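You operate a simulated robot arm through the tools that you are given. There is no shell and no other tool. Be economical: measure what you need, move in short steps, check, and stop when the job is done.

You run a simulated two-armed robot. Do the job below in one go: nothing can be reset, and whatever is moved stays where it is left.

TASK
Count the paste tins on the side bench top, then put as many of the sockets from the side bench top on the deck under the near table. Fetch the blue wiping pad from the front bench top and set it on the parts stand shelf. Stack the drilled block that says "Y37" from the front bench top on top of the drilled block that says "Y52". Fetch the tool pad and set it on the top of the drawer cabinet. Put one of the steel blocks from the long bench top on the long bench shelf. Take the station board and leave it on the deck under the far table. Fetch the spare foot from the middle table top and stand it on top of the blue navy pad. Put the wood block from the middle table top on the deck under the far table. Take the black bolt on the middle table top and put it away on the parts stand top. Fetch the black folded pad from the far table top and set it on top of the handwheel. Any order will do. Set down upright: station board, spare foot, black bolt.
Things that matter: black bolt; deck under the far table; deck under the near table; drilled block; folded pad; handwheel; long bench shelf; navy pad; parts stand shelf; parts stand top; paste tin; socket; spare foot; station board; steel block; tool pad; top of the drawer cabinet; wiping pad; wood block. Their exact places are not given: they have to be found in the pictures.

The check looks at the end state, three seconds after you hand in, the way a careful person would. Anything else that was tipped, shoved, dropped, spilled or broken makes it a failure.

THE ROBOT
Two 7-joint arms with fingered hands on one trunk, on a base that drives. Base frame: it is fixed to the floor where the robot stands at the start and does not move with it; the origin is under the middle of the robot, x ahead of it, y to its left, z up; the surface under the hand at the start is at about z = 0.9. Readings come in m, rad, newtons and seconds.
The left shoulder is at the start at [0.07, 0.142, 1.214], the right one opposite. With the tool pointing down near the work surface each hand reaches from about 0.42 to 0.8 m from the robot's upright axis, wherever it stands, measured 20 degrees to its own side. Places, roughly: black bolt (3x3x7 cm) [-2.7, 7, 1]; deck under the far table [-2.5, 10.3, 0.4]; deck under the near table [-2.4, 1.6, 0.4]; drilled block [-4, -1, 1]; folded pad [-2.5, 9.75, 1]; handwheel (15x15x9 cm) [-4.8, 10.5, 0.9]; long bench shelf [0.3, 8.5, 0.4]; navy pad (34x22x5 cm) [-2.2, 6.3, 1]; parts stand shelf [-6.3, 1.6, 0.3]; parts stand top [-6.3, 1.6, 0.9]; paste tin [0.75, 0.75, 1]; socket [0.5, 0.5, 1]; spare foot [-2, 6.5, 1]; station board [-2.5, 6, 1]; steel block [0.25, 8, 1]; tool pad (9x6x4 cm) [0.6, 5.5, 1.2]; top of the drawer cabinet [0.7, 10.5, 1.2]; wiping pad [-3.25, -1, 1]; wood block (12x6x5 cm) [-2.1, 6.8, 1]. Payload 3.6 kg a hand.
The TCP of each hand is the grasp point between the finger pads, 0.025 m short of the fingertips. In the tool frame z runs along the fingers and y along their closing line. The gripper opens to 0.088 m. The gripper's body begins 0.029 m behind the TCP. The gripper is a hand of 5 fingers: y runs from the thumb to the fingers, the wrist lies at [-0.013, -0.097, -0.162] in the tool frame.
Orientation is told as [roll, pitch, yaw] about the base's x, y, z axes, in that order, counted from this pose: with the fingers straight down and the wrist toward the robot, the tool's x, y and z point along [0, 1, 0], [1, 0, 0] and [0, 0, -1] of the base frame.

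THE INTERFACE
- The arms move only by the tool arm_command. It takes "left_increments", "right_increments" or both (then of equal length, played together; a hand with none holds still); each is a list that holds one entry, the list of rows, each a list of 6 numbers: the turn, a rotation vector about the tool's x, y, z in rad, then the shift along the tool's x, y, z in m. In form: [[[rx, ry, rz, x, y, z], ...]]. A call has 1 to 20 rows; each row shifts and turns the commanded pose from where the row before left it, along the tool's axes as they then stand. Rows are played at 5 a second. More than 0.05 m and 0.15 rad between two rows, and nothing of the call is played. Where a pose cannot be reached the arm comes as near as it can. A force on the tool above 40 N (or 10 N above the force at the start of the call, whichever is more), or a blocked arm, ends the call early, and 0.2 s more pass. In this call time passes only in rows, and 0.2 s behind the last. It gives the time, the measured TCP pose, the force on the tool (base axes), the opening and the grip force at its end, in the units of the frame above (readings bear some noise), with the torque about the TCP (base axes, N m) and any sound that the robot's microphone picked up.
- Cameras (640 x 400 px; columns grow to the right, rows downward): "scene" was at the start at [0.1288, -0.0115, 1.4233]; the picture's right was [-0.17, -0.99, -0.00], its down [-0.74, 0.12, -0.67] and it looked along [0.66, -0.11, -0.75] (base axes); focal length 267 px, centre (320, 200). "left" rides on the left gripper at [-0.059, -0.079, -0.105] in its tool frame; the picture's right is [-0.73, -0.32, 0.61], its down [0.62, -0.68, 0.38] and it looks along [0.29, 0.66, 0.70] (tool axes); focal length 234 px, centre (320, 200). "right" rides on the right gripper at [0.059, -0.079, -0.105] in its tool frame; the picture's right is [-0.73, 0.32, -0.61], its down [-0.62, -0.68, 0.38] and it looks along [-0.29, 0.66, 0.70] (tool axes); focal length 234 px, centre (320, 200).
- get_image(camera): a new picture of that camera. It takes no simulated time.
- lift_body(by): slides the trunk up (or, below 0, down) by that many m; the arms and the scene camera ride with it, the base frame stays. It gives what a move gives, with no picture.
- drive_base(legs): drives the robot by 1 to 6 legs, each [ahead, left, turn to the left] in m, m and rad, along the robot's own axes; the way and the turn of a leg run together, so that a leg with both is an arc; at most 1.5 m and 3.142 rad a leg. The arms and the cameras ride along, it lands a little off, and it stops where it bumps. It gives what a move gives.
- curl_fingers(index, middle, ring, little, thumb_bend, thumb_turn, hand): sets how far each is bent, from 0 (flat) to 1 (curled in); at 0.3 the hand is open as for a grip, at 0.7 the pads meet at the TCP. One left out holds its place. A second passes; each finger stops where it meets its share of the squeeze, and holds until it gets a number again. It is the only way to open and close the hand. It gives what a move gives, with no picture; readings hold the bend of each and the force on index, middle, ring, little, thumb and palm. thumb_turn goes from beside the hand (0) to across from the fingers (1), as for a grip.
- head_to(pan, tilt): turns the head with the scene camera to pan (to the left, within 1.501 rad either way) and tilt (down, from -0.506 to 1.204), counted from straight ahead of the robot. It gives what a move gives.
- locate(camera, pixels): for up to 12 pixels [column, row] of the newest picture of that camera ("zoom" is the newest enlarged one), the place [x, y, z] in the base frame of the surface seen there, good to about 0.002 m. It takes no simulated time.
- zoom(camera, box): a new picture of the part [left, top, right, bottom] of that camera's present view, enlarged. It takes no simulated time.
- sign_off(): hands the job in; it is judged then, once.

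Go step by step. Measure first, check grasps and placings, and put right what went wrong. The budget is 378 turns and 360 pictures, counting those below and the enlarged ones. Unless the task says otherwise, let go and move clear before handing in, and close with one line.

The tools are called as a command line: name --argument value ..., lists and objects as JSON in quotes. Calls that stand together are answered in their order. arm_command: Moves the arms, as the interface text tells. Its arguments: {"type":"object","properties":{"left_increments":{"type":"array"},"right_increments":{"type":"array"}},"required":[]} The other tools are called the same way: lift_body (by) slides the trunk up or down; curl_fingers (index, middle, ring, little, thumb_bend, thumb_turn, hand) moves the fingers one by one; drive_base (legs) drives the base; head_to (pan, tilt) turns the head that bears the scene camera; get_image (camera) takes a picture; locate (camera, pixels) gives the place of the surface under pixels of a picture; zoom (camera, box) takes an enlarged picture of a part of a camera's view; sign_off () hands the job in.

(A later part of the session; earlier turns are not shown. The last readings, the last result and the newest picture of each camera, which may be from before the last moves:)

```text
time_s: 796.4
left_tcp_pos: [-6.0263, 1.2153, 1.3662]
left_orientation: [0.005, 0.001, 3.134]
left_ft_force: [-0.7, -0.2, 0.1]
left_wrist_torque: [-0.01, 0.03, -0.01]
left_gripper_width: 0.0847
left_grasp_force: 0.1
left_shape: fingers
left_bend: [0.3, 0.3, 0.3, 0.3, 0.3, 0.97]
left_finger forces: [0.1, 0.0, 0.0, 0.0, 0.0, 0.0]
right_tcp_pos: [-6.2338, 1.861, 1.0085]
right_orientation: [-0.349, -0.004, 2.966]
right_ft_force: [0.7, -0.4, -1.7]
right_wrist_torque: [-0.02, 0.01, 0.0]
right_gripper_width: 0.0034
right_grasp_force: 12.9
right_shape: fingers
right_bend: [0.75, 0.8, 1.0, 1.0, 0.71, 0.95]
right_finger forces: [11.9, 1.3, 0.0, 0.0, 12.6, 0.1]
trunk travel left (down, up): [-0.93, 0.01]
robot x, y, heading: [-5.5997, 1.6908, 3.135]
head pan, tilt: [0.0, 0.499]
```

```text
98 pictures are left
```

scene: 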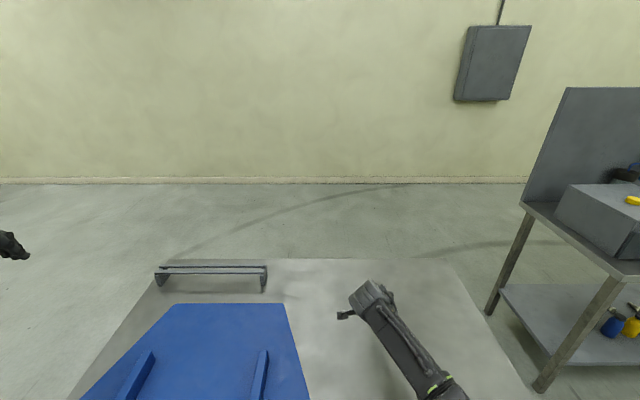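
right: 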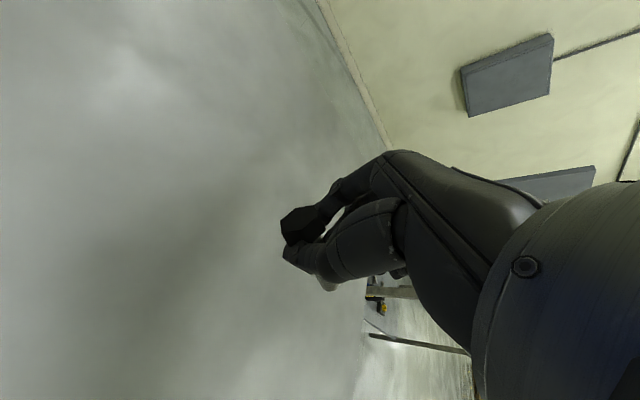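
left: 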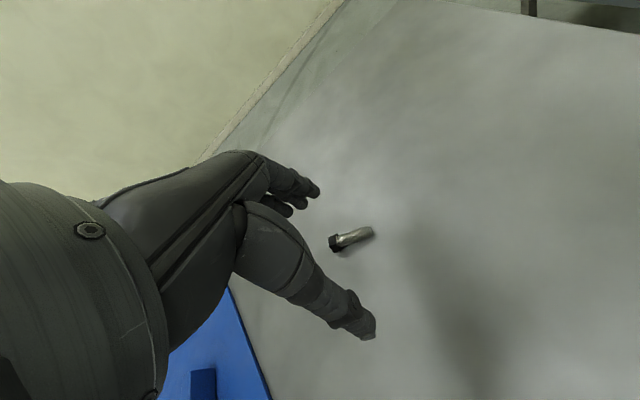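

The bolt shifted a bit (index/thumb hold the head). Rolling +90° and then measuring the axis.

arm_command --right_increments '[[[0, 0.143, 0, 0, 0, 0], [0, 0.143, 0, 0, 0, 0], [0, 0.143, 0, 0, 0, 0], [0, 0.143, 0, 0, 0, 0], [0, 0.143, 0, 0, 0, 0], [0, 0.143, 0, 0, 0, 0], [0, 0.143, 0, 0, 0, 0], [0, 0.143, 0, 0, 0, 0], [0, 0.143, 0, 0, 0, 0], [0, 0.143, 0, 0, 0, 0], [0, 0.141, 0, 0, 0, 0], [0, 0, 0, 0, 0, 0]]]'

get_image --camera "scene"

get_image --camera "right"

```text
time_s: 799.0
left_tcp_pos: [-6.0248, 1.2161, 1.3673]
left_orientation: [0.004, 0.001, 3.133]
left_ft_force: [-0.2, 0.1, -0.4]
left_wrist_torque: [-0.02, 0.0, 0.01]
left_gripper_width: 0.0847
left_grasp_force: 0.0
left_shape: fingers
left_bend: [0.3, 0.3, 0.3, 0.3, 0.3, 0.97]
left_finger forces: [0.0, 0.0, 0.0, 0.0, 0.1, 0.0]
right_tcp_pos: [-6.2342, 1.8604, 1.008]
right_orientation: [1.222, -0.006, 2.968]
right_ft_force: [-0.1, 0.0, -0.5]
right_wrist_torque: [0.03, 0.0, -0.01]
right_gripper_width: 0.0024
right_grasp_force: 11.7
right_shape: fingers
right_bend: [0.75, 0.8, 1.0, 1.0, 0.71, 0.96]
right_finger forces: [10.5, 1.7, 0.0, 0.0, 11.5, 0.0]
trunk travel left (down, up): [-0.93, 0.01]
robot x, y, heading: [-5.6004, 1.6935, 3.134]
head pan, tilt: [0.0, 0.499]
```

```text
97 pictures are left
```

scene: 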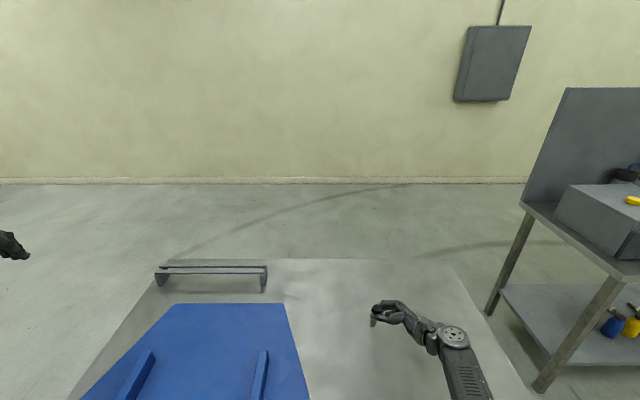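

```text
96 pictures are left
```

right: 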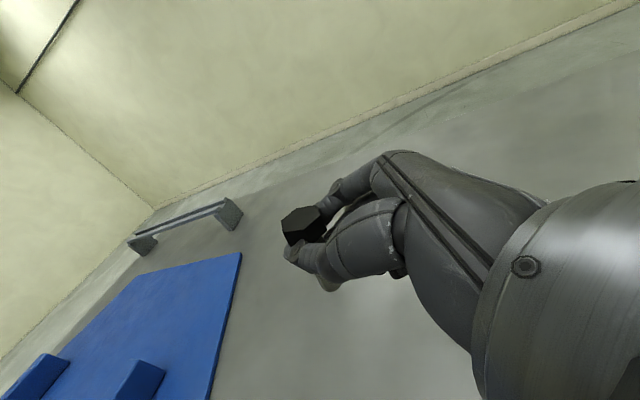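

head_to --pan -0.1 --tilt 0.75

get_image --camera "scene"

```text
time_s: 799.8
left_tcp_pos: [-6.0255, 1.2164, 1.3679]
left_orientation: [0.002, 0.001, 3.133]
left_ft_force: [-1.1, 0.2, 0.0]
left_wrist_torque: [-0.01, 0.0, -0.01]
left_gripper_width: 0.0847
left_grasp_force: 0.0
left_shape: fingers
left_bend: [0.3, 0.3, 0.3, 0.3, 0.3, 0.97]
left_finger forces: [0.1, 0.0, 0.0, 0.0, 0.0, 0.0]
right_tcp_pos: [-6.2353, 1.8592, 1.007]
right_orientation: [1.219, -0.006, 2.969]
right_ft_force: [-0.2, 0.6, -1.2]
right_wrist_torque: [0.01, 0.01, -0.02]
right_gripper_width: 0.0026
right_grasp_force: 11.7
right_shape: fingers
right_bend: [0.75, 0.8, 1.0, 1.0, 0.71, 0.96]
right_finger forces: [10.6, 1.8, 0.0, 0.0, 11.5, 0.0]
trunk travel left (down, up): [-0.93, 0.01]
robot x, y, heading: [-5.5999, 1.692, 3.132]
head pan, tilt: [-0.099, 0.75]
```

```text
95 pictures are left
```

scene: 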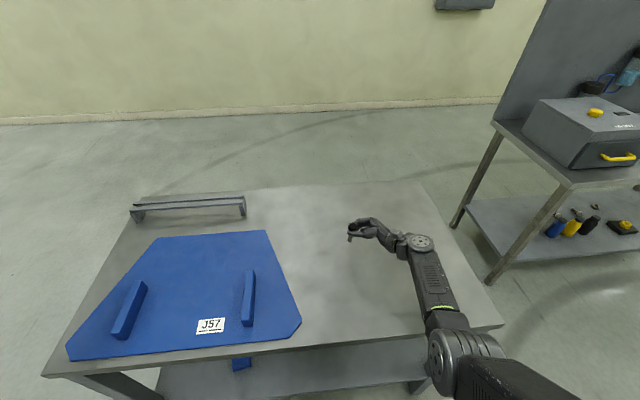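

zoom --camera "scene" --box '[335, 210, 385, 255]'

zoom --camera "right" --box '[270, 190, 360, 300]'

```text
8.89 times, centred on (360, 232) of scene
```

zoom: 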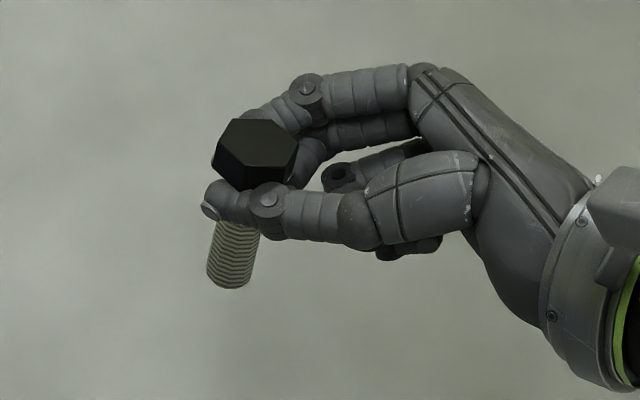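

```text
3.64 times, centred on (315, 245) of right
```

zoom: 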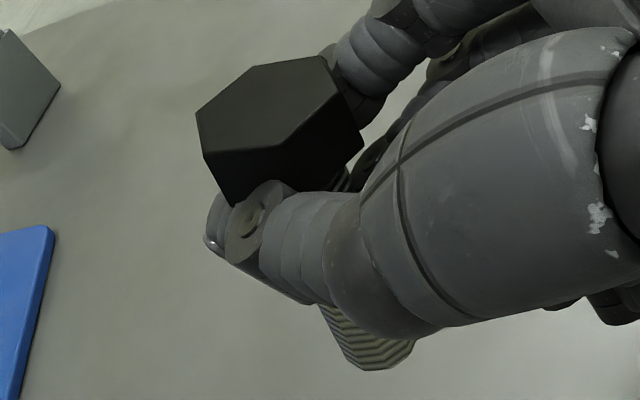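

The bolt is head-up, gripped just under its head. Measuring its axis.

zoom --camera "scene" --box '[340, 215, 370, 245]'

locate --camera "zoom" --pixels '[[190, 330], [185, 345], [180, 360], [175, 375], [215, 300], [210, 340], [200, 370], [160, 340], [250, 165]]'

```text
13.33 times, centred on (355, 230) of scene
```

zoom: 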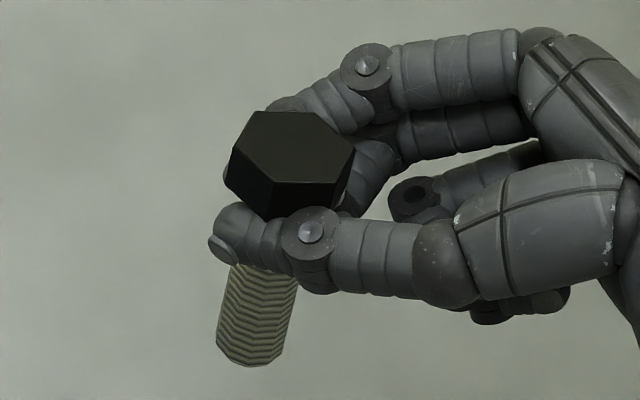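

```text
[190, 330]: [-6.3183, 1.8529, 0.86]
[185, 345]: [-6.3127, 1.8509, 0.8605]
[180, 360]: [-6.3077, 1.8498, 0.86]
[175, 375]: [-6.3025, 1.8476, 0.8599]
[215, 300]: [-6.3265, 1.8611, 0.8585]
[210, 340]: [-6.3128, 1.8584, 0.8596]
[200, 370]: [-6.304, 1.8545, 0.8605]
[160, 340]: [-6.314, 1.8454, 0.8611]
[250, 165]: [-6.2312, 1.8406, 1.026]
```

locate --camera "zoom" --pixels '[[265, 285], [262, 305], [258, 325], [252, 345], [248, 358], [235, 300], [290, 300], [228, 340], [277, 345], [290, 145], [260, 130], [320, 150]]'

```text
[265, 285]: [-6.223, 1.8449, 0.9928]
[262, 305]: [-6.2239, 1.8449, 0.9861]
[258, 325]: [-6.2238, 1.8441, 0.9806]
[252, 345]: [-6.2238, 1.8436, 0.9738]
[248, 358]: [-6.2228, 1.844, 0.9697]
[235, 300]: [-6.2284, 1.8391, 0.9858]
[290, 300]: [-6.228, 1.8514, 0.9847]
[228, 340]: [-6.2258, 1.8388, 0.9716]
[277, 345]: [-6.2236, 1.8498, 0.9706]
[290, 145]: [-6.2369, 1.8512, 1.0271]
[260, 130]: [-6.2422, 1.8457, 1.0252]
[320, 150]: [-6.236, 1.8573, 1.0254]
```

Bolt is vertical within ~0.06 rad; bottom at ≈0.9675. Checking the lowest hand parts before lowering 0.1.

locate --camera "zoom" --pixels '[[540, 300], [490, 315], [420, 300], [330, 285], [600, 270], [310, 290], [220, 250]]'

locate --camera "scene" --pixels '[[425, 270], [435, 300], [440, 320], [415, 255], [400, 250], [410, 262]]'

```text
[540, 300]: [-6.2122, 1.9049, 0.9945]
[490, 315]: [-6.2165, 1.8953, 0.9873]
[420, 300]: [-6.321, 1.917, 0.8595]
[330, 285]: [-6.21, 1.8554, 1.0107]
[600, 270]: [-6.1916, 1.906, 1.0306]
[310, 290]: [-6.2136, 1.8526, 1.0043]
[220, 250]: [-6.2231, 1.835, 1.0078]
```

```text
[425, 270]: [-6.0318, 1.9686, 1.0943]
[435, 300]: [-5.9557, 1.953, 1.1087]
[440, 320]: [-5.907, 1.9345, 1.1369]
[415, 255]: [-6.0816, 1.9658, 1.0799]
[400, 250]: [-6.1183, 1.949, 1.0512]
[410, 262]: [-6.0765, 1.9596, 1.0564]
```

Clearances good. Lowering.

arm_command --right_increments '[[[0, 0, 0, -0.0297, 0, 0.0109], [0, 0, 0, -0.0297, 0, 0.0109], [0, 0, 0, -0.0282, 0, 0.0103], [0, 0, 0, 0, 0, 0]]]'

zoom --camera "scene" --box '[330, 225, 390, 285]'

```text
time_s: 800.8
left_tcp_pos: [-6.0258, 1.2165, 1.3674]
left_orientation: [0.004, 0.001, 3.135]
left_ft_force: [-0.2, 0.0, -1.2]
left_wrist_torque: [0.01, 0.0, 0.01]
left_gripper_width: 0.0847
left_grasp_force: 0.1
left_shape: fingers
left_bend: [0.3, 0.3, 0.3, 0.3, 0.3, 0.97]
left_finger forces: [0.0, 0.0, 0.1, 0.1, 0.0, 0.0]
right_tcp_pos: [-6.2305, 1.8527, 0.9518]
right_orientation: [1.219, -0.005, 2.97]
right_ft_force: [0.4, -0.3, -0.9]
right_wrist_torque: [-0.01, -0.02, -0.02]
right_gripper_width: 0.0023
right_grasp_force: 12.6
right_shape: fingers
right_bend: [0.75, 0.8, 1.0, 1.0, 0.71, 0.96]
right_finger forces: [10.6, 1.9, 0.0, 0.0, 11.9, 0.0]
right hand out of reach, approached as far as the arm can: row 2, 3
trunk travel left (down, up): [-0.93, 0.01]
robot x, y, heading: [-5.6, 1.6926, 3.137]
head pan, tilt: [-0.099, 0.75]
```

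```text
6.67 times, centred on (360, 255) of scene
```

zoom: 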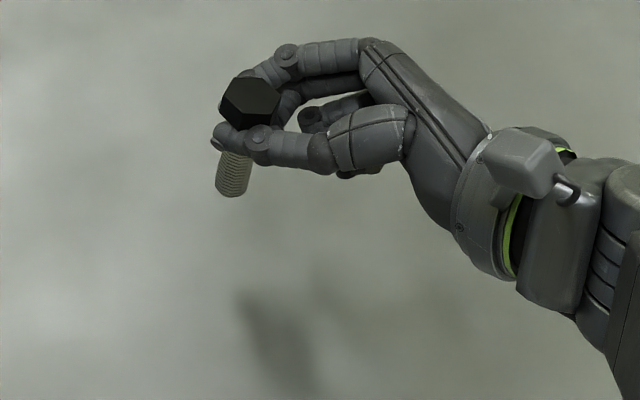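

Arm's reach limit at this trunk height; I'll lower the trunk instead: −0.042 first.

lift_body --by -0.042

zoom --camera "scene" --box '[330, 225, 390, 285]'

locate --camera "zoom" --pixels '[[236, 160], [233, 175], [231, 190], [230, 195], [250, 90], [245, 180], [222, 180]]'

```text
time_s: 801.6
left_tcp_pos: [-6.0251, 1.2165, 1.3262]
left_orientation: [0.003, -0.001, 3.133]
left_ft_force: [-0.8, 0.4, 0.4]
left_wrist_torque: [0.01, -0.01, 0.01]
left_gripper_width: 0.0848
left_grasp_force: 0.0
left_shape: fingers
left_bend: [0.3, 0.3, 0.3, 0.3, 0.3, 0.97]
left_finger forces: [0.1, 0.1, 0.1, 0.0, 0.0, 0.0]
right_tcp_pos: [-6.2293, 1.8541, 0.91]
right_orientation: [1.221, -0.005, 2.968]
right_ft_force: [0.4, -0.1, -1.0]
right_wrist_torque: [0.02, -0.01, 0.03]
right_gripper_width: 0.0022
right_grasp_force: 11.7
right_shape: fingers
right_bend: [0.75, 0.8, 1.0, 1.0, 0.71, 0.96]
right_finger forces: [10.5, 2.0, 0.0, 0.1, 11.7, 0.1]
trunk travel left (down, up): [-0.888, 0.052]
robot x, y, heading: [-5.601, 1.6955, 3.133]
head pan, tilt: [-0.099, 0.75]
```

```text
6.67 times, centred on (360, 255) of scene
```

zoom: 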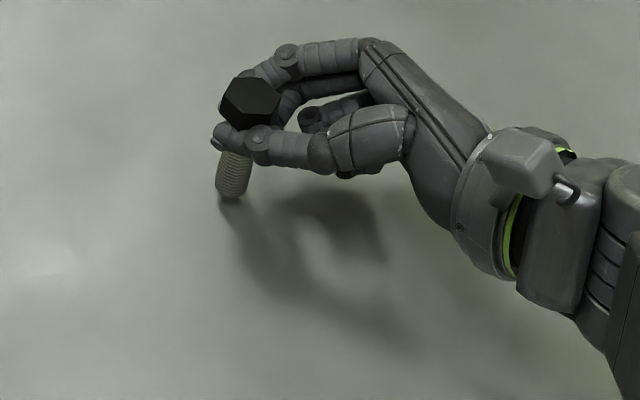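

```text
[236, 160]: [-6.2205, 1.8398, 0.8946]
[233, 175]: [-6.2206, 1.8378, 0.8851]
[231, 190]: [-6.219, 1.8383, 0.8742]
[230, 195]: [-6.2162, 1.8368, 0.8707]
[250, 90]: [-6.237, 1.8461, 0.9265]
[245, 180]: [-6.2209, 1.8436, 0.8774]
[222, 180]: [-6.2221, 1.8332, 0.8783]
```

Combining the views, I estimate the bolt leans ~0.1 rad (bottom toward me and toward south). Applying a small correcting rotation and re-measuring.

arm_command --right_increments '[[[-0.034, -0.09, -0.094, 0, 0, 0], [0, 0, 0, 0, 0, 0]]]'

zoom --camera "scene" --box '[340, 230, 380, 270]'

locate --camera "zoom" --pixels '[[232, 140], [229, 155], [226, 170], [223, 185], [245, 160], [212, 160], [240, 185], [205, 185], [260, 55], [235, 50], [285, 60]]'

zoom --camera "right" --box '[270, 190, 360, 300]'

```text
time_s: 802.2
left_tcp_pos: [-6.0261, 1.216, 1.3262]
left_orientation: [0.004, 0.001, 3.133]
left_ft_force: [0.6, 0.5, 0.0]
left_wrist_torque: [-0.01, 0.02, -0.01]
left_gripper_width: 0.085
left_grasp_force: 0.0
left_shape: fingers
left_bend: [0.3, 0.3, 0.3, 0.3, 0.3, 0.97]
left_finger forces: [0.0, 0.0, 0.0, 0.1, 0.0, 0.0]
right_tcp_pos: [-6.2292, 1.8534, 0.9084]
right_orientation: [1.13, -0.104, 2.971]
right_ft_force: [0.2, 0.9, -0.9]
right_wrist_torque: [0.0, -0.04, 0.01]
right_gripper_width: 0.0022
right_grasp_force: 12.1
right_shape: fingers
right_bend: [0.75, 0.8, 1.0, 1.0, 0.71, 0.96]
right_finger forces: [10.4, 2.0, 0.0, 0.1, 11.7, 0.2]
trunk travel left (down, up): [-0.888, 0.052]
robot x, y, heading: [-5.5982, 1.6919, 3.132]
head pan, tilt: [-0.099, 0.75]
```

```text
10.00 times, centred on (360, 250) of scene
```

zoom: 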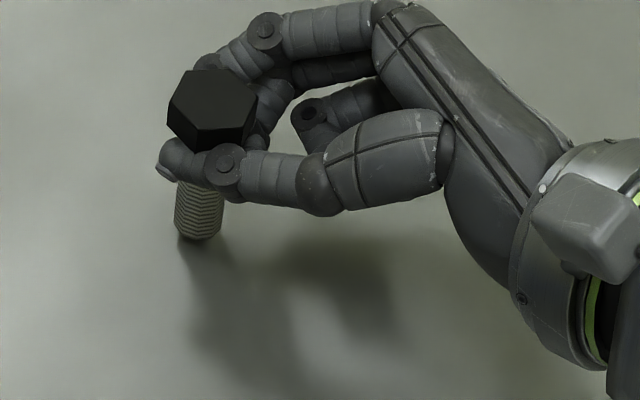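

```text
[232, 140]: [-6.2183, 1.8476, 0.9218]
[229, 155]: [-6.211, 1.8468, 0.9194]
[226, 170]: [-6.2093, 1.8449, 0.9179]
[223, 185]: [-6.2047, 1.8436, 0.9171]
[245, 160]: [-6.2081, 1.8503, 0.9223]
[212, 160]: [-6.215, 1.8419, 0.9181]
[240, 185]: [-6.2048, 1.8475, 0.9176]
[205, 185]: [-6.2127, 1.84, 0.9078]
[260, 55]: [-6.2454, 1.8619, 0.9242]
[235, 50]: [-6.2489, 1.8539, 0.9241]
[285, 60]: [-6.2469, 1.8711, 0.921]
```

```text
3.64 times, centred on (315, 245) of right
```

zoom: 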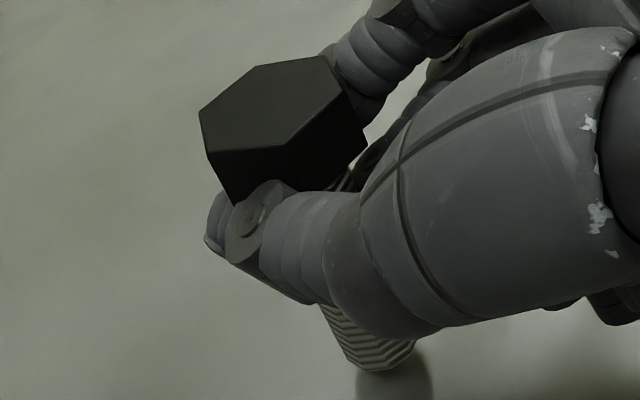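

zoom --camera "scene" --box '[335, 232, 365, 262]'

locate --camera "zoom" --pixels '[[264, 225], [264, 240], [264, 255], [264, 270], [264, 282], [240, 250], [290, 250], [285, 90], [260, 90], [305, 95], [285, 70], [280, 110]]'

```text
13.33 times, centred on (350, 247) of scene
```

zoom: 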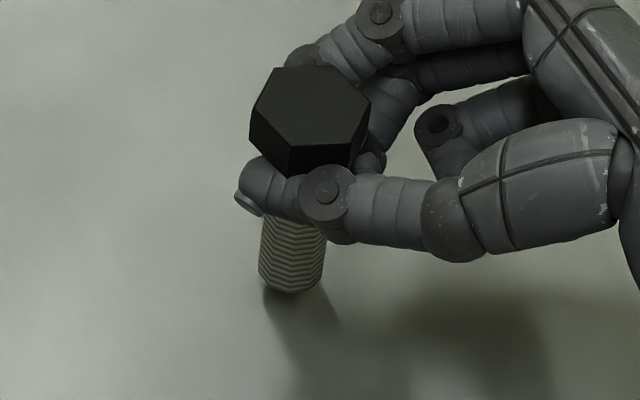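

```text
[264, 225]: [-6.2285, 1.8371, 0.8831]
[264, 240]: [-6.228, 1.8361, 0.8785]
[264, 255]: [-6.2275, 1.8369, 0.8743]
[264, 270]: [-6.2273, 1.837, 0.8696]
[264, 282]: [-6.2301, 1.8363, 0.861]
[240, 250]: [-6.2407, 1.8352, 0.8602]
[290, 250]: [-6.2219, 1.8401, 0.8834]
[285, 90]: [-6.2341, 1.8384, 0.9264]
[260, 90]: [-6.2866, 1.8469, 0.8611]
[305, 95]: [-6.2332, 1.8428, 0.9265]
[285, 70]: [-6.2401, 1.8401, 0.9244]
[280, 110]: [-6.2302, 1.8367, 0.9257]
```

Now upright within a few degrees. Lowering the trunk by 4 mm and checking contact.

lift_body --by -0.004

```text
time_s: 802.8
left_tcp_pos: [-6.0251, 1.2154, 1.3217]
left_orientation: [0.002, 0.001, 3.133]
left_ft_force: [-0.9, -0.1, -0.6]
left_wrist_torque: [-0.01, 0.01, -0.01]
left_gripper_width: 0.0848
left_grasp_force: 0.0
left_shape: fingers
left_bend: [0.3, 0.3, 0.3, 0.3, 0.3, 0.97]
left_finger forces: [0.0, 0.0, 0.0, 0.0, 0.0, 0.1]
right_tcp_pos: [-6.2293, 1.8541, 0.9053]
right_orientation: [1.128, -0.104, 2.972]
right_ft_force: [-0.1, 0.0, -0.5]
right_wrist_torque: [-0.01, 0.01, -0.02]
right_gripper_width: 0.0023
right_grasp_force: 12.2
right_shape: fingers
right_bend: [0.75, 0.8, 1.0, 1.0, 0.71, 0.96]
right_finger forces: [10.5, 1.9, 0.0, 0.0, 11.7, 0.1]
trunk travel left (down, up): [-0.884, 0.056]
robot x, y, heading: [-5.6013, 1.693, 3.14]
head pan, tilt: [-0.099, 0.75]
```

lift_body --by -0.003

zoom --camera "scene" --box '[335, 232, 365, 262]'

```text
time_s: 803.3
left_tcp_pos: [-6.0237, 1.2161, 1.3196]
left_orientation: [0.002, 0.0, 3.131]
left_ft_force: [-0.6, 0.2, -0.7]
left_wrist_torque: [0.01, -0.02, 0.0]
left_gripper_width: 0.0847
left_grasp_force: 0.1
left_shape: fingers
left_bend: [0.3, 0.3, 0.3, 0.3, 0.3, 0.97]
left_finger forces: [0.0, 0.0, 0.0, 0.1, 0.1, 0.0]
right_tcp_pos: [-6.2302, 1.8525, 0.9025]
right_orientation: [1.128, -0.108, 2.972]
right_ft_force: [0.3, -0.6, 7.5]
right_wrist_torque: [-0.08, 0.06, 0.04]
right_gripper_width: 0.002
right_grasp_force: 12.0
right_shape: fingers
right_bend: [0.76, 0.8, 1.0, 1.0, 0.71, 0.95]
right_finger forces: [10.3, 2.3, 0.0, 0.1, 11.4, 0.0]
trunk travel left (down, up): [-0.881, 0.059]
robot x, y, heading: [-5.5975, 1.6915, 3.137]
head pan, tilt: [-0.099, 0.75]
```

```text
13.33 times, centred on (350, 247) of scene
```

zoom: 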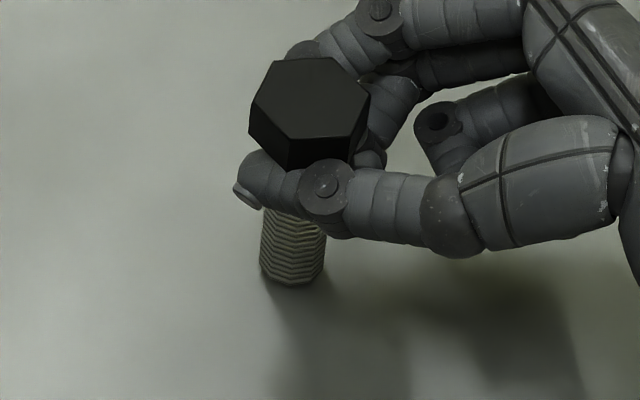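

Contact made and upright. Opening index, middle and thumb together.

curl_fingers --hand "right" --index 0.62 --middle 0.66 --thumb_bend 0.58

zoom --camera "scene" --box '[335, 232, 365, 262]'

```text
time_s: 804.3
left_tcp_pos: [-6.0257, 1.2162, 1.319]
left_orientation: [0.004, 0.0, 3.132]
left_ft_force: [0.1, -0.7, 0.0]
left_wrist_torque: [0.0, -0.02, -0.01]
left_gripper_width: 0.0847
left_grasp_force: 0.1
left_shape: fingers
left_bend: [0.3, 0.3, 0.3, 0.3, 0.3, 0.97]
left_finger forces: [0.0, 0.0, 0.1, 0.1, 0.1, 0.0]
right_tcp_pos: [-6.2301, 1.8534, 0.9019]
right_orientation: [1.129, -0.106, 2.972]
right_ft_force: [0.0, 0.3, 0.5]
right_wrist_torque: [0.01, -0.01, 0.02]
right_gripper_width: 0.0203
right_grasp_force: 0.1
right_shape: fingers
right_bend: [0.62, 0.66, 1.0, 1.0, 0.57, 0.97]
right_finger forces: [0.0, 0.1, 0.0, 0.1, 0.0, 0.0]
trunk travel left (down, up): [-0.881, 0.059]
robot x, y, heading: [-5.6021, 1.6951, 3.139]
head pan, tilt: [-0.099, 0.75]
```

```text
13.33 times, centred on (350, 247) of scene
```

zoom: 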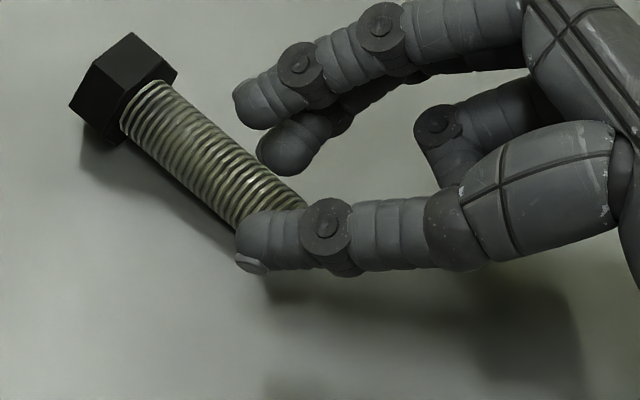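

It toppled again as the fingers sprang apart sideways. Next time I'll bleed off the squeeze (set finger targets to their actual bends) before opening. Opening, lifting clear and re-measuring.

curl_fingers --hand "right" --index 0.45 --middle 0.45 --thumb_bend 0.4

arm_command --right_increments '[[[0, 0, 0, 0.03, 0, -0.013], [0, 0, 0, 0.04, 0, -0.018], [0, 0, 0, 0.04, 0, -0.018], [0, 0, 0, 0.03, 0, -0.018]]]'

zoom --camera "scene" --box '[310, 220, 380, 270]'

locate --camera "zoom" --pixels '[[200, 160], [240, 200], [280, 240], [300, 260], [330, 280], [180, 130]]'

```text
time_s: 805.3
left_tcp_pos: [-6.0253, 1.2161, 1.3176]
left_orientation: [0.003, 0.001, 3.132]
left_ft_force: [-0.2, -0.4, 0.5]
left_wrist_torque: [0.0, -0.01, 0.02]
left_gripper_width: 0.0845
left_grasp_force: 0.0
left_shape: fingers
left_bend: [0.3, 0.3, 0.3, 0.3, 0.3, 0.97]
left_finger forces: [0.0, 0.0, 0.0, 0.0, 0.0, 0.1]
right_tcp_pos: [-6.2294, 1.8525, 0.9021]
right_orientation: [1.129, -0.106, 2.974]
right_ft_force: [0.3, -0.2, -0.6]
right_wrist_torque: [0.01, -0.01, 0.02]
right_gripper_width: 0.0577
right_grasp_force: 0.1
right_shape: fingers
right_bend: [0.45, 0.45, 1.0, 1.0, 0.4, 0.97]
right_finger forces: [0.0, 0.1, 0.0, 0.0, 0.0, 0.0]
trunk travel left (down, up): [-0.881, 0.059]
robot x, y, heading: [-5.6008, 1.6925, 3.137]
head pan, tilt: [-0.099, 0.75]
```

```text
time_s: 806.3
left_tcp_pos: [-6.0256, 1.2163, 1.3189]
left_orientation: [0.002, -0.001, 3.132]
left_ft_force: [0.0, 0.1, -0.7]
left_wrist_torque: [0.01, -0.02, 0.03]
left_gripper_width: 0.085
left_grasp_force: 0.0
left_shape: fingers
left_bend: [0.3, 0.3, 0.3, 0.3, 0.3, 0.97]
left_finger forces: [0.0, 0.1, 0.0, 0.0, 0.0, 0.0]
right_tcp_pos: [-6.2143, 1.85, 1.058]
right_orientation: [1.129, -0.105, 2.973]
right_ft_force: [-0.1, 0.6, 1.0]
right_wrist_torque: [0.03, 0.03, 0.01]
right_gripper_width: 0.0576
right_grasp_force: 0.1
right_shape: fingers
right_bend: [0.45, 0.45, 1.0, 1.0, 0.4, 0.97]
right_finger forces: [0.0, 0.1, 0.0, 0.0, 0.0, 0.0]
trunk travel left (down, up): [-0.881, 0.059]
robot x, y, heading: [-5.5999, 1.6931, 3.136]
head pan, tilt: [-0.099, 0.75]
```

```text
8.00 times, centred on (345, 245) of scene
```

zoom: 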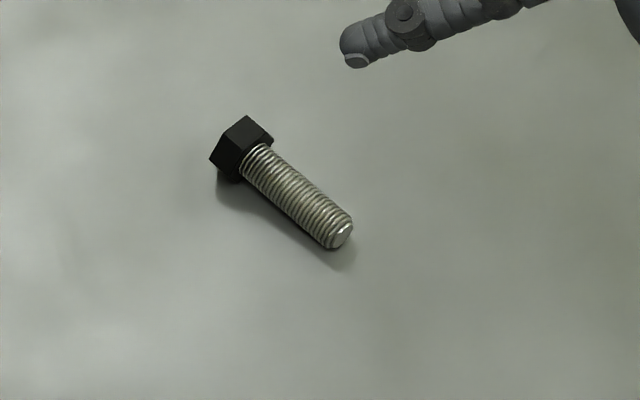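

```text
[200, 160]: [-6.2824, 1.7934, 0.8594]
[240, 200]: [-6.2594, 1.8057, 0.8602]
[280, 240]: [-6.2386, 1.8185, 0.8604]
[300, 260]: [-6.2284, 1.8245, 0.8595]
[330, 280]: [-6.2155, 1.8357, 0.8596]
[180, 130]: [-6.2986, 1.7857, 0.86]
```

locate --camera "zoom" --pixels '[[240, 150], [225, 145], [258, 160], [270, 172], [290, 190], [310, 207], [335, 225], [345, 235], [245, 125]]'

```text
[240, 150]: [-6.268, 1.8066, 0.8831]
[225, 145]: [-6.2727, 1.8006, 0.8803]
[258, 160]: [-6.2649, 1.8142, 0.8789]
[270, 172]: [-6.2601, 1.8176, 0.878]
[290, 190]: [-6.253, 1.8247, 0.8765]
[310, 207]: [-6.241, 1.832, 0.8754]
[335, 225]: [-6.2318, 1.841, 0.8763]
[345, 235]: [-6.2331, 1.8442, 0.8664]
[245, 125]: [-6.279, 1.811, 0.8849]
```

Bolt: head junction (-6.2655,1.8125), tip (-6.233,1.844). Rotating the hand back (undo tilt, roll −90°, then yaw −0.63 about vertical).

arm_command --right_increments '[[[0.034, 0.09, 0.094, 0, 0, 0], [0, -0.143, 0, 0, 0, 0], [0, -0.143, 0, 0, 0, 0], [0, -0.143, 0, 0, 0, 0], [0, -0.143, 0, 0, 0, 0], [0, -0.143, 0, 0, 0, 0], [0, -0.143, 0, 0, 0, 0], [0, -0.143, 0, 0, 0, 0], [0, -0.143, 0, 0, 0, 0], [0, -0.143, 0, 0, 0, 0], [0, -0.143, 0, 0, 0, 0], [0, -0.141, 0, 0, 0, 0], [0.0432, 0, 0.1183, 0, 0, 0], [0.0432, 0, 0.1183, 0, 0, 0], [0.0432, 0, 0.1183, 0, 0, 0], [0.0432, 0, 0.1183, 0, 0, 0], [0.0432, 0, 0.1183, 0, 0, 0], [0, 0, 0, 0, 0, 0]]]'

```text
time_s: 810.1
left_tcp_pos: [-6.0262, 1.2158, 1.3183]
left_orientation: [0.004, 0.0, 3.133]
left_ft_force: [0.9, -0.1, 0.3]
left_wrist_torque: [0.01, -0.01, 0.02]
left_gripper_width: 0.0847
left_grasp_force: 0.1
left_shape: fingers
left_bend: [0.3, 0.3, 0.3, 0.3, 0.3, 0.97]
left_finger forces: [0.0, 0.0, 0.1, 0.0, 0.1, 0.0]
right_tcp_pos: [-6.2132, 1.8512, 1.0563]
right_orientation: [-0.348, -0.004, 2.338]
right_ft_force: [-0.2, -0.1, -0.2]
right_wrist_torque: [0.0, 0.0, -0.01]
right_gripper_width: 0.058
right_grasp_force: 0.1
right_shape: fingers
right_bend: [0.45, 0.45, 1.0, 1.0, 0.4, 0.97]
right_finger forces: [0.1, 0.0, 0.0, 0.0, 0.0, 0.0]
trunk travel left (down, up): [-0.881, 0.059]
robot x, y, heading: [-5.6009, 1.6911, 3.135]
head pan, tilt: [-0.099, 0.75]
```

arm_command --right_increments '[[[0, 0, 0, 0.026, 0.0021, 0.0202], [0, 0, 0, 0.026, 0.0021, 0.0202], [0, 0, 0, 0.026, 0.0021, 0.0202], [0, 0, 0, 0.026, 0.0021, 0.0202], [0, 0, 0, 0, 0, 0]]]'

zoom --camera "right" --box '[190, 180, 320, 310]'

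locate --camera "zoom" --pixels '[[280, 170], [320, 200], [300, 180], [340, 220], [360, 245], [380, 265]]'

```text
time_s: 811.3
left_tcp_pos: [-6.0258, 1.2146, 1.3173]
left_orientation: [0.001, 0.001, 3.131]
left_ft_force: [0.4, -0.4, -0.6]
left_wrist_torque: [0.0, 0.0, 0.0]
left_gripper_width: 0.0847
left_grasp_force: 0.0
left_shape: fingers
left_bend: [0.3, 0.3, 0.3, 0.3, 0.3, 0.97]
left_finger forces: [0.0, 0.1, 0.0, 0.0, 0.1, 0.1]
right_tcp_pos: [-6.2411, 1.8269, 0.9845]
right_orientation: [-0.347, -0.005, 2.339]
right_ft_force: [-0.3, -0.8, -1.0]
right_wrist_torque: [0.02, -0.01, 0.0]
right_gripper_width: 0.0579
right_grasp_force: 0.1
right_shape: fingers
right_bend: [0.45, 0.45, 1.0, 1.0, 0.4, 0.97]
right_finger forces: [0.0, 0.0, 0.1, 0.0, 0.1, 0.1]
right hand out of reach, approached as far as the arm can: row 3, 4
trunk travel left (down, up): [-0.881, 0.059]
robot x, y, heading: [-5.5976, 1.6932, 3.135]
head pan, tilt: [-0.099, 0.75]
```

```text
3.08 times, centred on (255, 245) of right
```

zoom: 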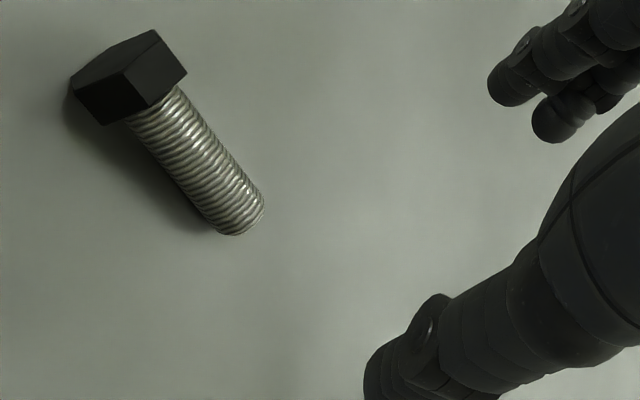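

```text
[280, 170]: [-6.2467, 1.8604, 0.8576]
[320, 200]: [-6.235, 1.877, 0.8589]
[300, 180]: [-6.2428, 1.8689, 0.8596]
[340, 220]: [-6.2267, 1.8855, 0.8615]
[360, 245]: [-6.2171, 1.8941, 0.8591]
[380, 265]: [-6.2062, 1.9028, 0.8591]
```

Out of reach there; driving 6 cm closer and lowering the trunk 3 cm.

drive_base --legs '[[0.06, 0, 0]]'

lift_body --by -0.03

```text
time_s: 812.2
left_tcp_pos: [-6.0785, 1.2159, 1.3212]
left_orientation: [0.004, -0.004, 3.133]
left_ft_force: [0.8, 0.3, 0.5]
left_wrist_torque: [0.0, 0.01, 0.04]
left_gripper_width: 0.0849
left_grasp_force: 0.1
left_shape: fingers
left_bend: [0.3, 0.3, 0.3, 0.3, 0.3, 0.97]
left_finger forces: [0.0, 0.0, 0.0, 0.0, 0.1, 0.0]
right_tcp_pos: [-6.2965, 1.8279, 0.9883]
right_orientation: [-0.343, -0.009, 2.338]
right_ft_force: [0.1, 0.4, 0.2]
right_wrist_torque: [0.02, 0.01, 0.0]
right_gripper_width: 0.0577
right_grasp_force: 0.1
right_shape: fingers
right_bend: [0.45, 0.45, 1.0, 1.0, 0.4, 0.97]
right_finger forces: [0.1, 0.1, 0.0, 0.0, 0.0, 0.1]
trunk travel left (down, up): [-0.881, 0.059]
robot x, y, heading: [-5.6582, 1.6929, 3.141]
head pan, tilt: [-0.099, 0.75]
```

```text
time_s: 813.0
left_tcp_pos: [-6.0861, 1.2152, 1.2884]
left_orientation: [0.001, 0.002, 3.136]
left_ft_force: [-0.2, 0.5, 0.7]
left_wrist_torque: [-0.03, -0.03, -0.01]
left_gripper_width: 0.0846
left_grasp_force: 0.2
left_shape: fingers
left_bend: [0.3, 0.3, 0.3, 0.3, 0.3, 0.97]
left_finger forces: [0.0, 0.0, 0.0, 0.1, 0.0, 0.1]
right_tcp_pos: [-6.3029, 1.827, 0.9545]
right_orientation: [-0.35, -0.003, 2.337]
right_ft_force: [0.8, -0.3, -0.3]
right_wrist_torque: [-0.02, -0.02, 0.0]
right_gripper_width: 0.0581
right_grasp_force: 0.1
right_shape: fingers
right_bend: [0.45, 0.45, 1.0, 1.0, 0.4, 0.97]
right_finger forces: [0.0, 0.1, 0.0, 0.0, 0.1, 0.1]
trunk travel left (down, up): [-0.851, 0.089]
robot x, y, heading: [-5.6632, 1.692, 3.138]
head pan, tilt: [-0.099, 0.75]
```

arm_command --right_increments '[[[0, 0, 0, -0.0075, -0.0364, 0.0128], [0, 0, 0, 0, 0, 0]]]'

zoom --camera "right" --box '[190, 180, 320, 310]'

locate --camera "zoom" --pixels '[[320, 170], [350, 200], [380, 240], [400, 270], [290, 130], [360, 230]]'

```text
time_s: 813.6
left_tcp_pos: [-6.0863, 1.2148, 1.2886]
left_orientation: [0.002, 0.003, 3.134]
left_ft_force: [-0.7, -0.2, 1.1]
left_wrist_torque: [-0.01, 0.0, -0.02]
left_gripper_width: 0.0849
left_grasp_force: 0.0
left_shape: fingers
left_bend: [0.3, 0.3, 0.3, 0.3, 0.3, 0.97]
left_finger forces: [0.1, 0.0, 0.0, 0.0, 0.0, 0.1]
right_tcp_pos: [-6.2684, 1.8081, 0.9452]
right_orientation: [-0.348, -0.005, 2.34]
right_ft_force: [-0.1, -0.2, -0.6]
right_wrist_torque: [0.0, -0.01, 0.02]
right_gripper_width: 0.0579
right_grasp_force: 0.1
right_shape: fingers
right_bend: [0.45, 0.45, 1.0, 1.0, 0.4, 0.97]
right_finger forces: [0.0, 0.0, 0.0, 0.0, 0.0, 0.1]
trunk travel left (down, up): [-0.851, 0.089]
robot x, y, heading: [-5.6604, 1.6912, 3.142]
head pan, tilt: [-0.099, 0.75]
```

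```text
3.08 times, centred on (255, 245) of right
```

zoom: 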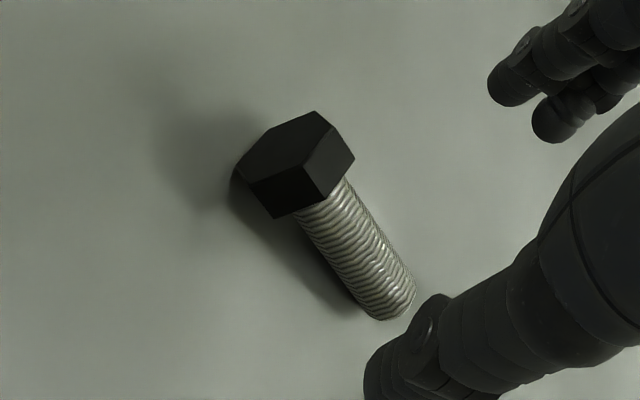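

```text
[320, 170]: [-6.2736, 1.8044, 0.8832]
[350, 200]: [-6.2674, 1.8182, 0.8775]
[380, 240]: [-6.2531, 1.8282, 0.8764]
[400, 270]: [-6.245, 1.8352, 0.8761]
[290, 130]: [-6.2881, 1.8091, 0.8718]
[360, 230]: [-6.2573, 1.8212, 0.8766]
```

Same alignment as before. Descending and gripping.

arm_command --right_increments '[[[0, 0, 0, 0.0085, 0, 0.0235], [0, 0, 0, 0.0085, 0, 0.0235], [0, 0, 0, 0.0025, 0, 0.0066], [0, 0, 0, 0, 0, 0]]]'

curl_fingers --hand "right" --index 0.8 --middle 0.8 --thumb_bend 0.8

arm_command --right_increments '[[[0, 0, 0, -0.0085, 0, -0.0235], [0, 0, 0, -0.0135, 0, -0.0376], [0, 0, 0, -0.0135, 0, -0.0376], [0, 0, 0, 0, 0, 0]]]'

get_image --camera "right"

```text
time_s: 814.6
left_tcp_pos: [-6.0858, 1.2149, 1.2878]
left_orientation: [0.005, 0.0, 3.135]
left_ft_force: [0.0, 0.3, 0.4]
left_wrist_torque: [-0.01, 0.01, -0.02]
left_gripper_width: 0.0845
left_grasp_force: 0.1
left_shape: fingers
left_bend: [0.3, 0.3, 0.3, 0.3, 0.3, 0.97]
left_finger forces: [0.1, 0.0, 0.0, 0.0, 0.0, 0.1]
right_tcp_pos: [-6.267, 1.8103, 0.8887]
right_orientation: [-0.347, -0.003, 2.339]
right_ft_force: [0.4, -0.3, 0.9]
right_wrist_torque: [0.0, -0.01, -0.03]
right_gripper_width: 0.0579
right_grasp_force: 0.1
right_shape: fingers
right_bend: [0.45, 0.45, 1.0, 1.0, 0.4, 0.97]
right_finger forces: [0.0, 0.0, 0.1, 0.0, 0.0, 0.0]
trunk travel left (down, up): [-0.851, 0.089]
robot x, y, heading: [-5.6607, 1.6933, 3.137]
head pan, tilt: [-0.099, 0.75]
```

```text
time_s: 815.6
left_tcp_pos: [-6.086, 1.215, 1.2884]
left_orientation: [0.004, -0.001, 3.135]
left_ft_force: [0.6, -0.3, -0.2]
left_wrist_torque: [-0.02, -0.01, -0.02]
left_gripper_width: 0.0848
left_grasp_force: 0.0
left_shape: fingers
left_bend: [0.3, 0.3, 0.3, 0.3, 0.3, 0.97]
left_finger forces: [0.0, 0.1, 0.1, 0.0, 0.1, 0.1]
right_tcp_pos: [-6.2662, 1.8094, 0.8891]
right_orientation: [-0.348, -0.005, 2.34]
right_ft_force: [1.2, 0.7, 5.6]
right_wrist_torque: [-0.07, -0.05, 0.0]
right_gripper_width: 0.0057
right_grasp_force: 23.9
right_shape: fingers
right_bend: [0.78, 0.78, 1.0, 1.0, 0.64, 0.94]
right_finger forces: [12.8, 7.6, 0.1, 0.0, 26.7, 0.0]
trunk travel left (down, up): [-0.851, 0.089]
robot x, y, heading: [-5.6594, 1.6915, 3.143]
head pan, tilt: [-0.099, 0.75]
```

```text
time_s: 816.6
left_tcp_pos: [-6.0857, 1.216, 1.2877]
left_orientation: [0.004, 0.001, 3.135]
left_ft_force: [0.1, -0.4, 0.2]
left_wrist_torque: [0.02, -0.01, 0.01]
left_gripper_width: 0.0851
left_grasp_force: 0.0
left_shape: fingers
left_bend: [0.3, 0.3, 0.3, 0.3, 0.3, 0.97]
left_finger forces: [0.1, 0.0, 0.1, 0.0, 0.0, 0.1]
right_tcp_pos: [-6.2682, 1.8083, 0.9917]
right_orientation: [-0.349, -0.003, 2.338]
right_ft_force: [-0.5, -1.0, -0.8]
right_wrist_torque: [0.03, 0.01, 0.0]
right_gripper_width: 0.0061
right_grasp_force: 17.9
right_shape: fingers
right_bend: [0.79, 0.79, 1.0, 1.0, 0.65, 0.92]
right_finger forces: [13.1, 5.4, 0.0, 0.0, 18.2, 0.1]
trunk travel left (down, up): [-0.851, 0.089]
robot x, y, heading: [-5.6596, 1.6921, 3.135]
head pan, tilt: [-0.099, 0.75]
```

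```text
81 pictures are left
```

right: 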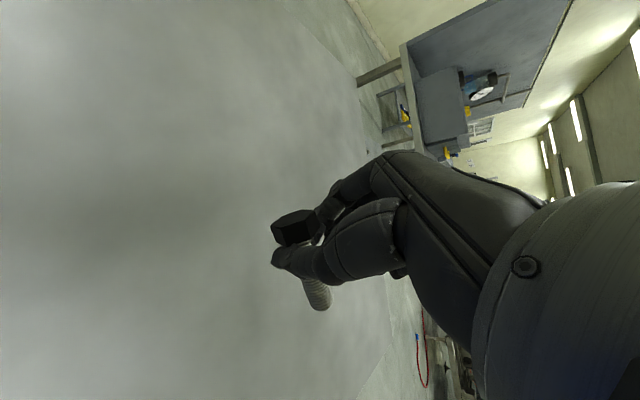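

Firm grip with both fingers. Yaw back +0.63 and roll +90°, then measure.

arm_command --right_increments '[[[-0.0432, 0, -0.1183, 0, 0, 0], [-0.0432, 0, -0.1183, 0, 0, 0], [-0.0432, 0, -0.1183, 0, 0, 0], [-0.0432, 0, -0.1183, 0, 0, 0], [-0.0432, 0, -0.1183, 0, 0, 0], [0, 0.143, 0, 0, 0, 0], [0, 0.143, 0, 0, 0, 0], [0, 0.143, 0, 0, 0, 0], [0, 0.143, 0, 0, 0, 0], [0, 0.143, 0, 0, 0, 0], [0, 0.143, 0, 0, 0, 0], [0, 0.143, 0, 0, 0, 0], [0, 0.143, 0, 0, 0, 0], [0, 0.143, 0, 0, 0, 0], [0, 0.143, 0, 0, 0, 0], [0, 0.141, 0, 0, 0, 0], [0, 0, 0, 0, 0, 0]]]'

get_image --camera "scene"

```text
time_s: 820.2
left_tcp_pos: [-6.0855, 1.2167, 1.2876]
left_orientation: [0.001, 0.001, 3.136]
left_ft_force: [-0.2, 0.1, 0.0]
left_wrist_torque: [0.0, 0.03, 0.03]
left_gripper_width: 0.0846
left_grasp_force: 0.2
left_shape: fingers
left_bend: [0.3, 0.3, 0.3, 0.3, 0.3, 0.97]
left_finger forces: [0.0, 0.0, 0.0, 0.1, 0.0, 0.0]
right_tcp_pos: [-6.2683, 1.8108, 0.9939]
right_orientation: [1.221, -0.007, 2.97]
right_ft_force: [-0.5, 0.0, -0.9]
right_wrist_torque: [-0.01, 0.02, -0.01]
right_gripper_width: 0.0045
right_grasp_force: 15.7
right_shape: fingers
right_bend: [0.78, 0.8, 1.0, 1.0, 0.67, 0.94]
right_finger forces: [14.2, 1.9, 0.0, 0.1, 14.8, 0.0]
trunk travel left (down, up): [-0.851, 0.089]
robot x, y, heading: [-5.6596, 1.6925, 3.138]
head pan, tilt: [-0.099, 0.75]
```

```text
80 pictures are left
```

scene: 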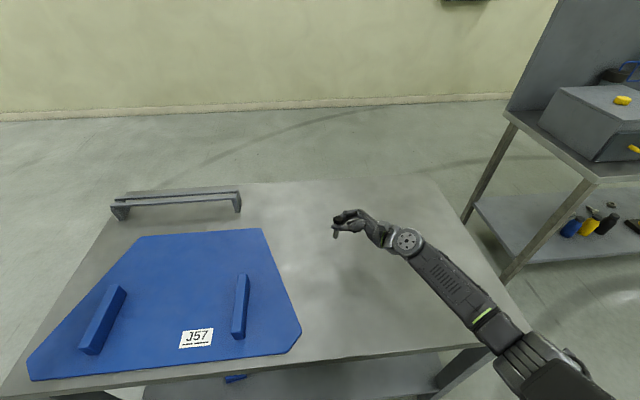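

zoom --camera "scene" --box '[320, 200, 360, 245]'

zoom --camera "right" --box '[270, 190, 360, 300]'

```text
8.89 times, centred on (340, 222) of scene
```

zoom: 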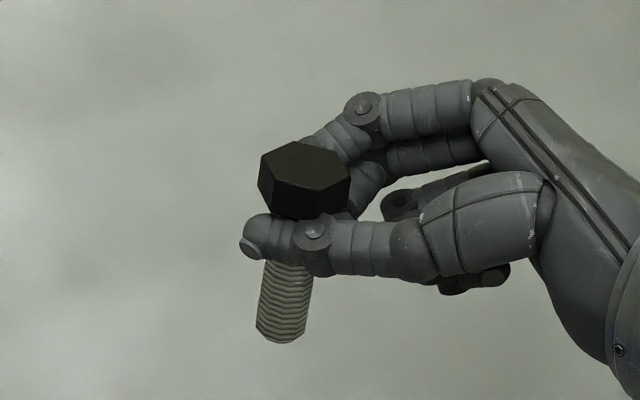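

```text
3.64 times, centred on (315, 245) of right
```

zoom: 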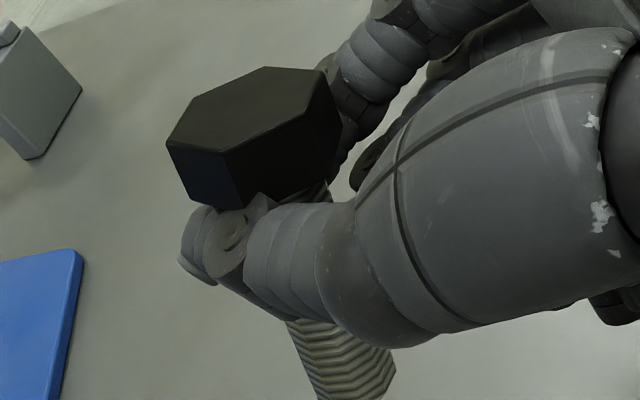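

zoom --camera "scene" --box '[320, 200, 360, 245]'

locate --camera "zoom" --pixels '[[290, 275], [288, 290], [286, 305], [284, 320], [283, 332], [270, 300], [302, 300], [305, 163], [285, 155], [325, 168], [305, 150], [300, 178]]'

```text
8.89 times, centred on (340, 222) of scene
```

zoom: 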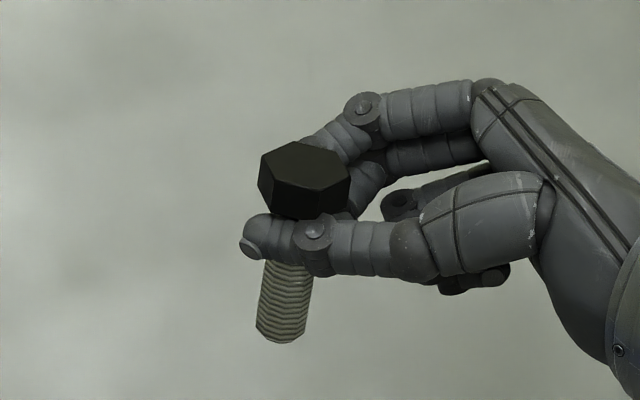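

```text
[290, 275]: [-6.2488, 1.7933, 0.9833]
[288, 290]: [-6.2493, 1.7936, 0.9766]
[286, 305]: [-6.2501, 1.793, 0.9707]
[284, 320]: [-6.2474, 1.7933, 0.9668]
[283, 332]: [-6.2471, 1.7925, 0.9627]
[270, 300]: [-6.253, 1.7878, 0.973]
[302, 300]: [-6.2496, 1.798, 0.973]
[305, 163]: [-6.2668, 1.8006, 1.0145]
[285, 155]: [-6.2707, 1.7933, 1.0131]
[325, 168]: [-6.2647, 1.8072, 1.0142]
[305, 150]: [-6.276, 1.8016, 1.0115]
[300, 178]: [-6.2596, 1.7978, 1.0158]
```

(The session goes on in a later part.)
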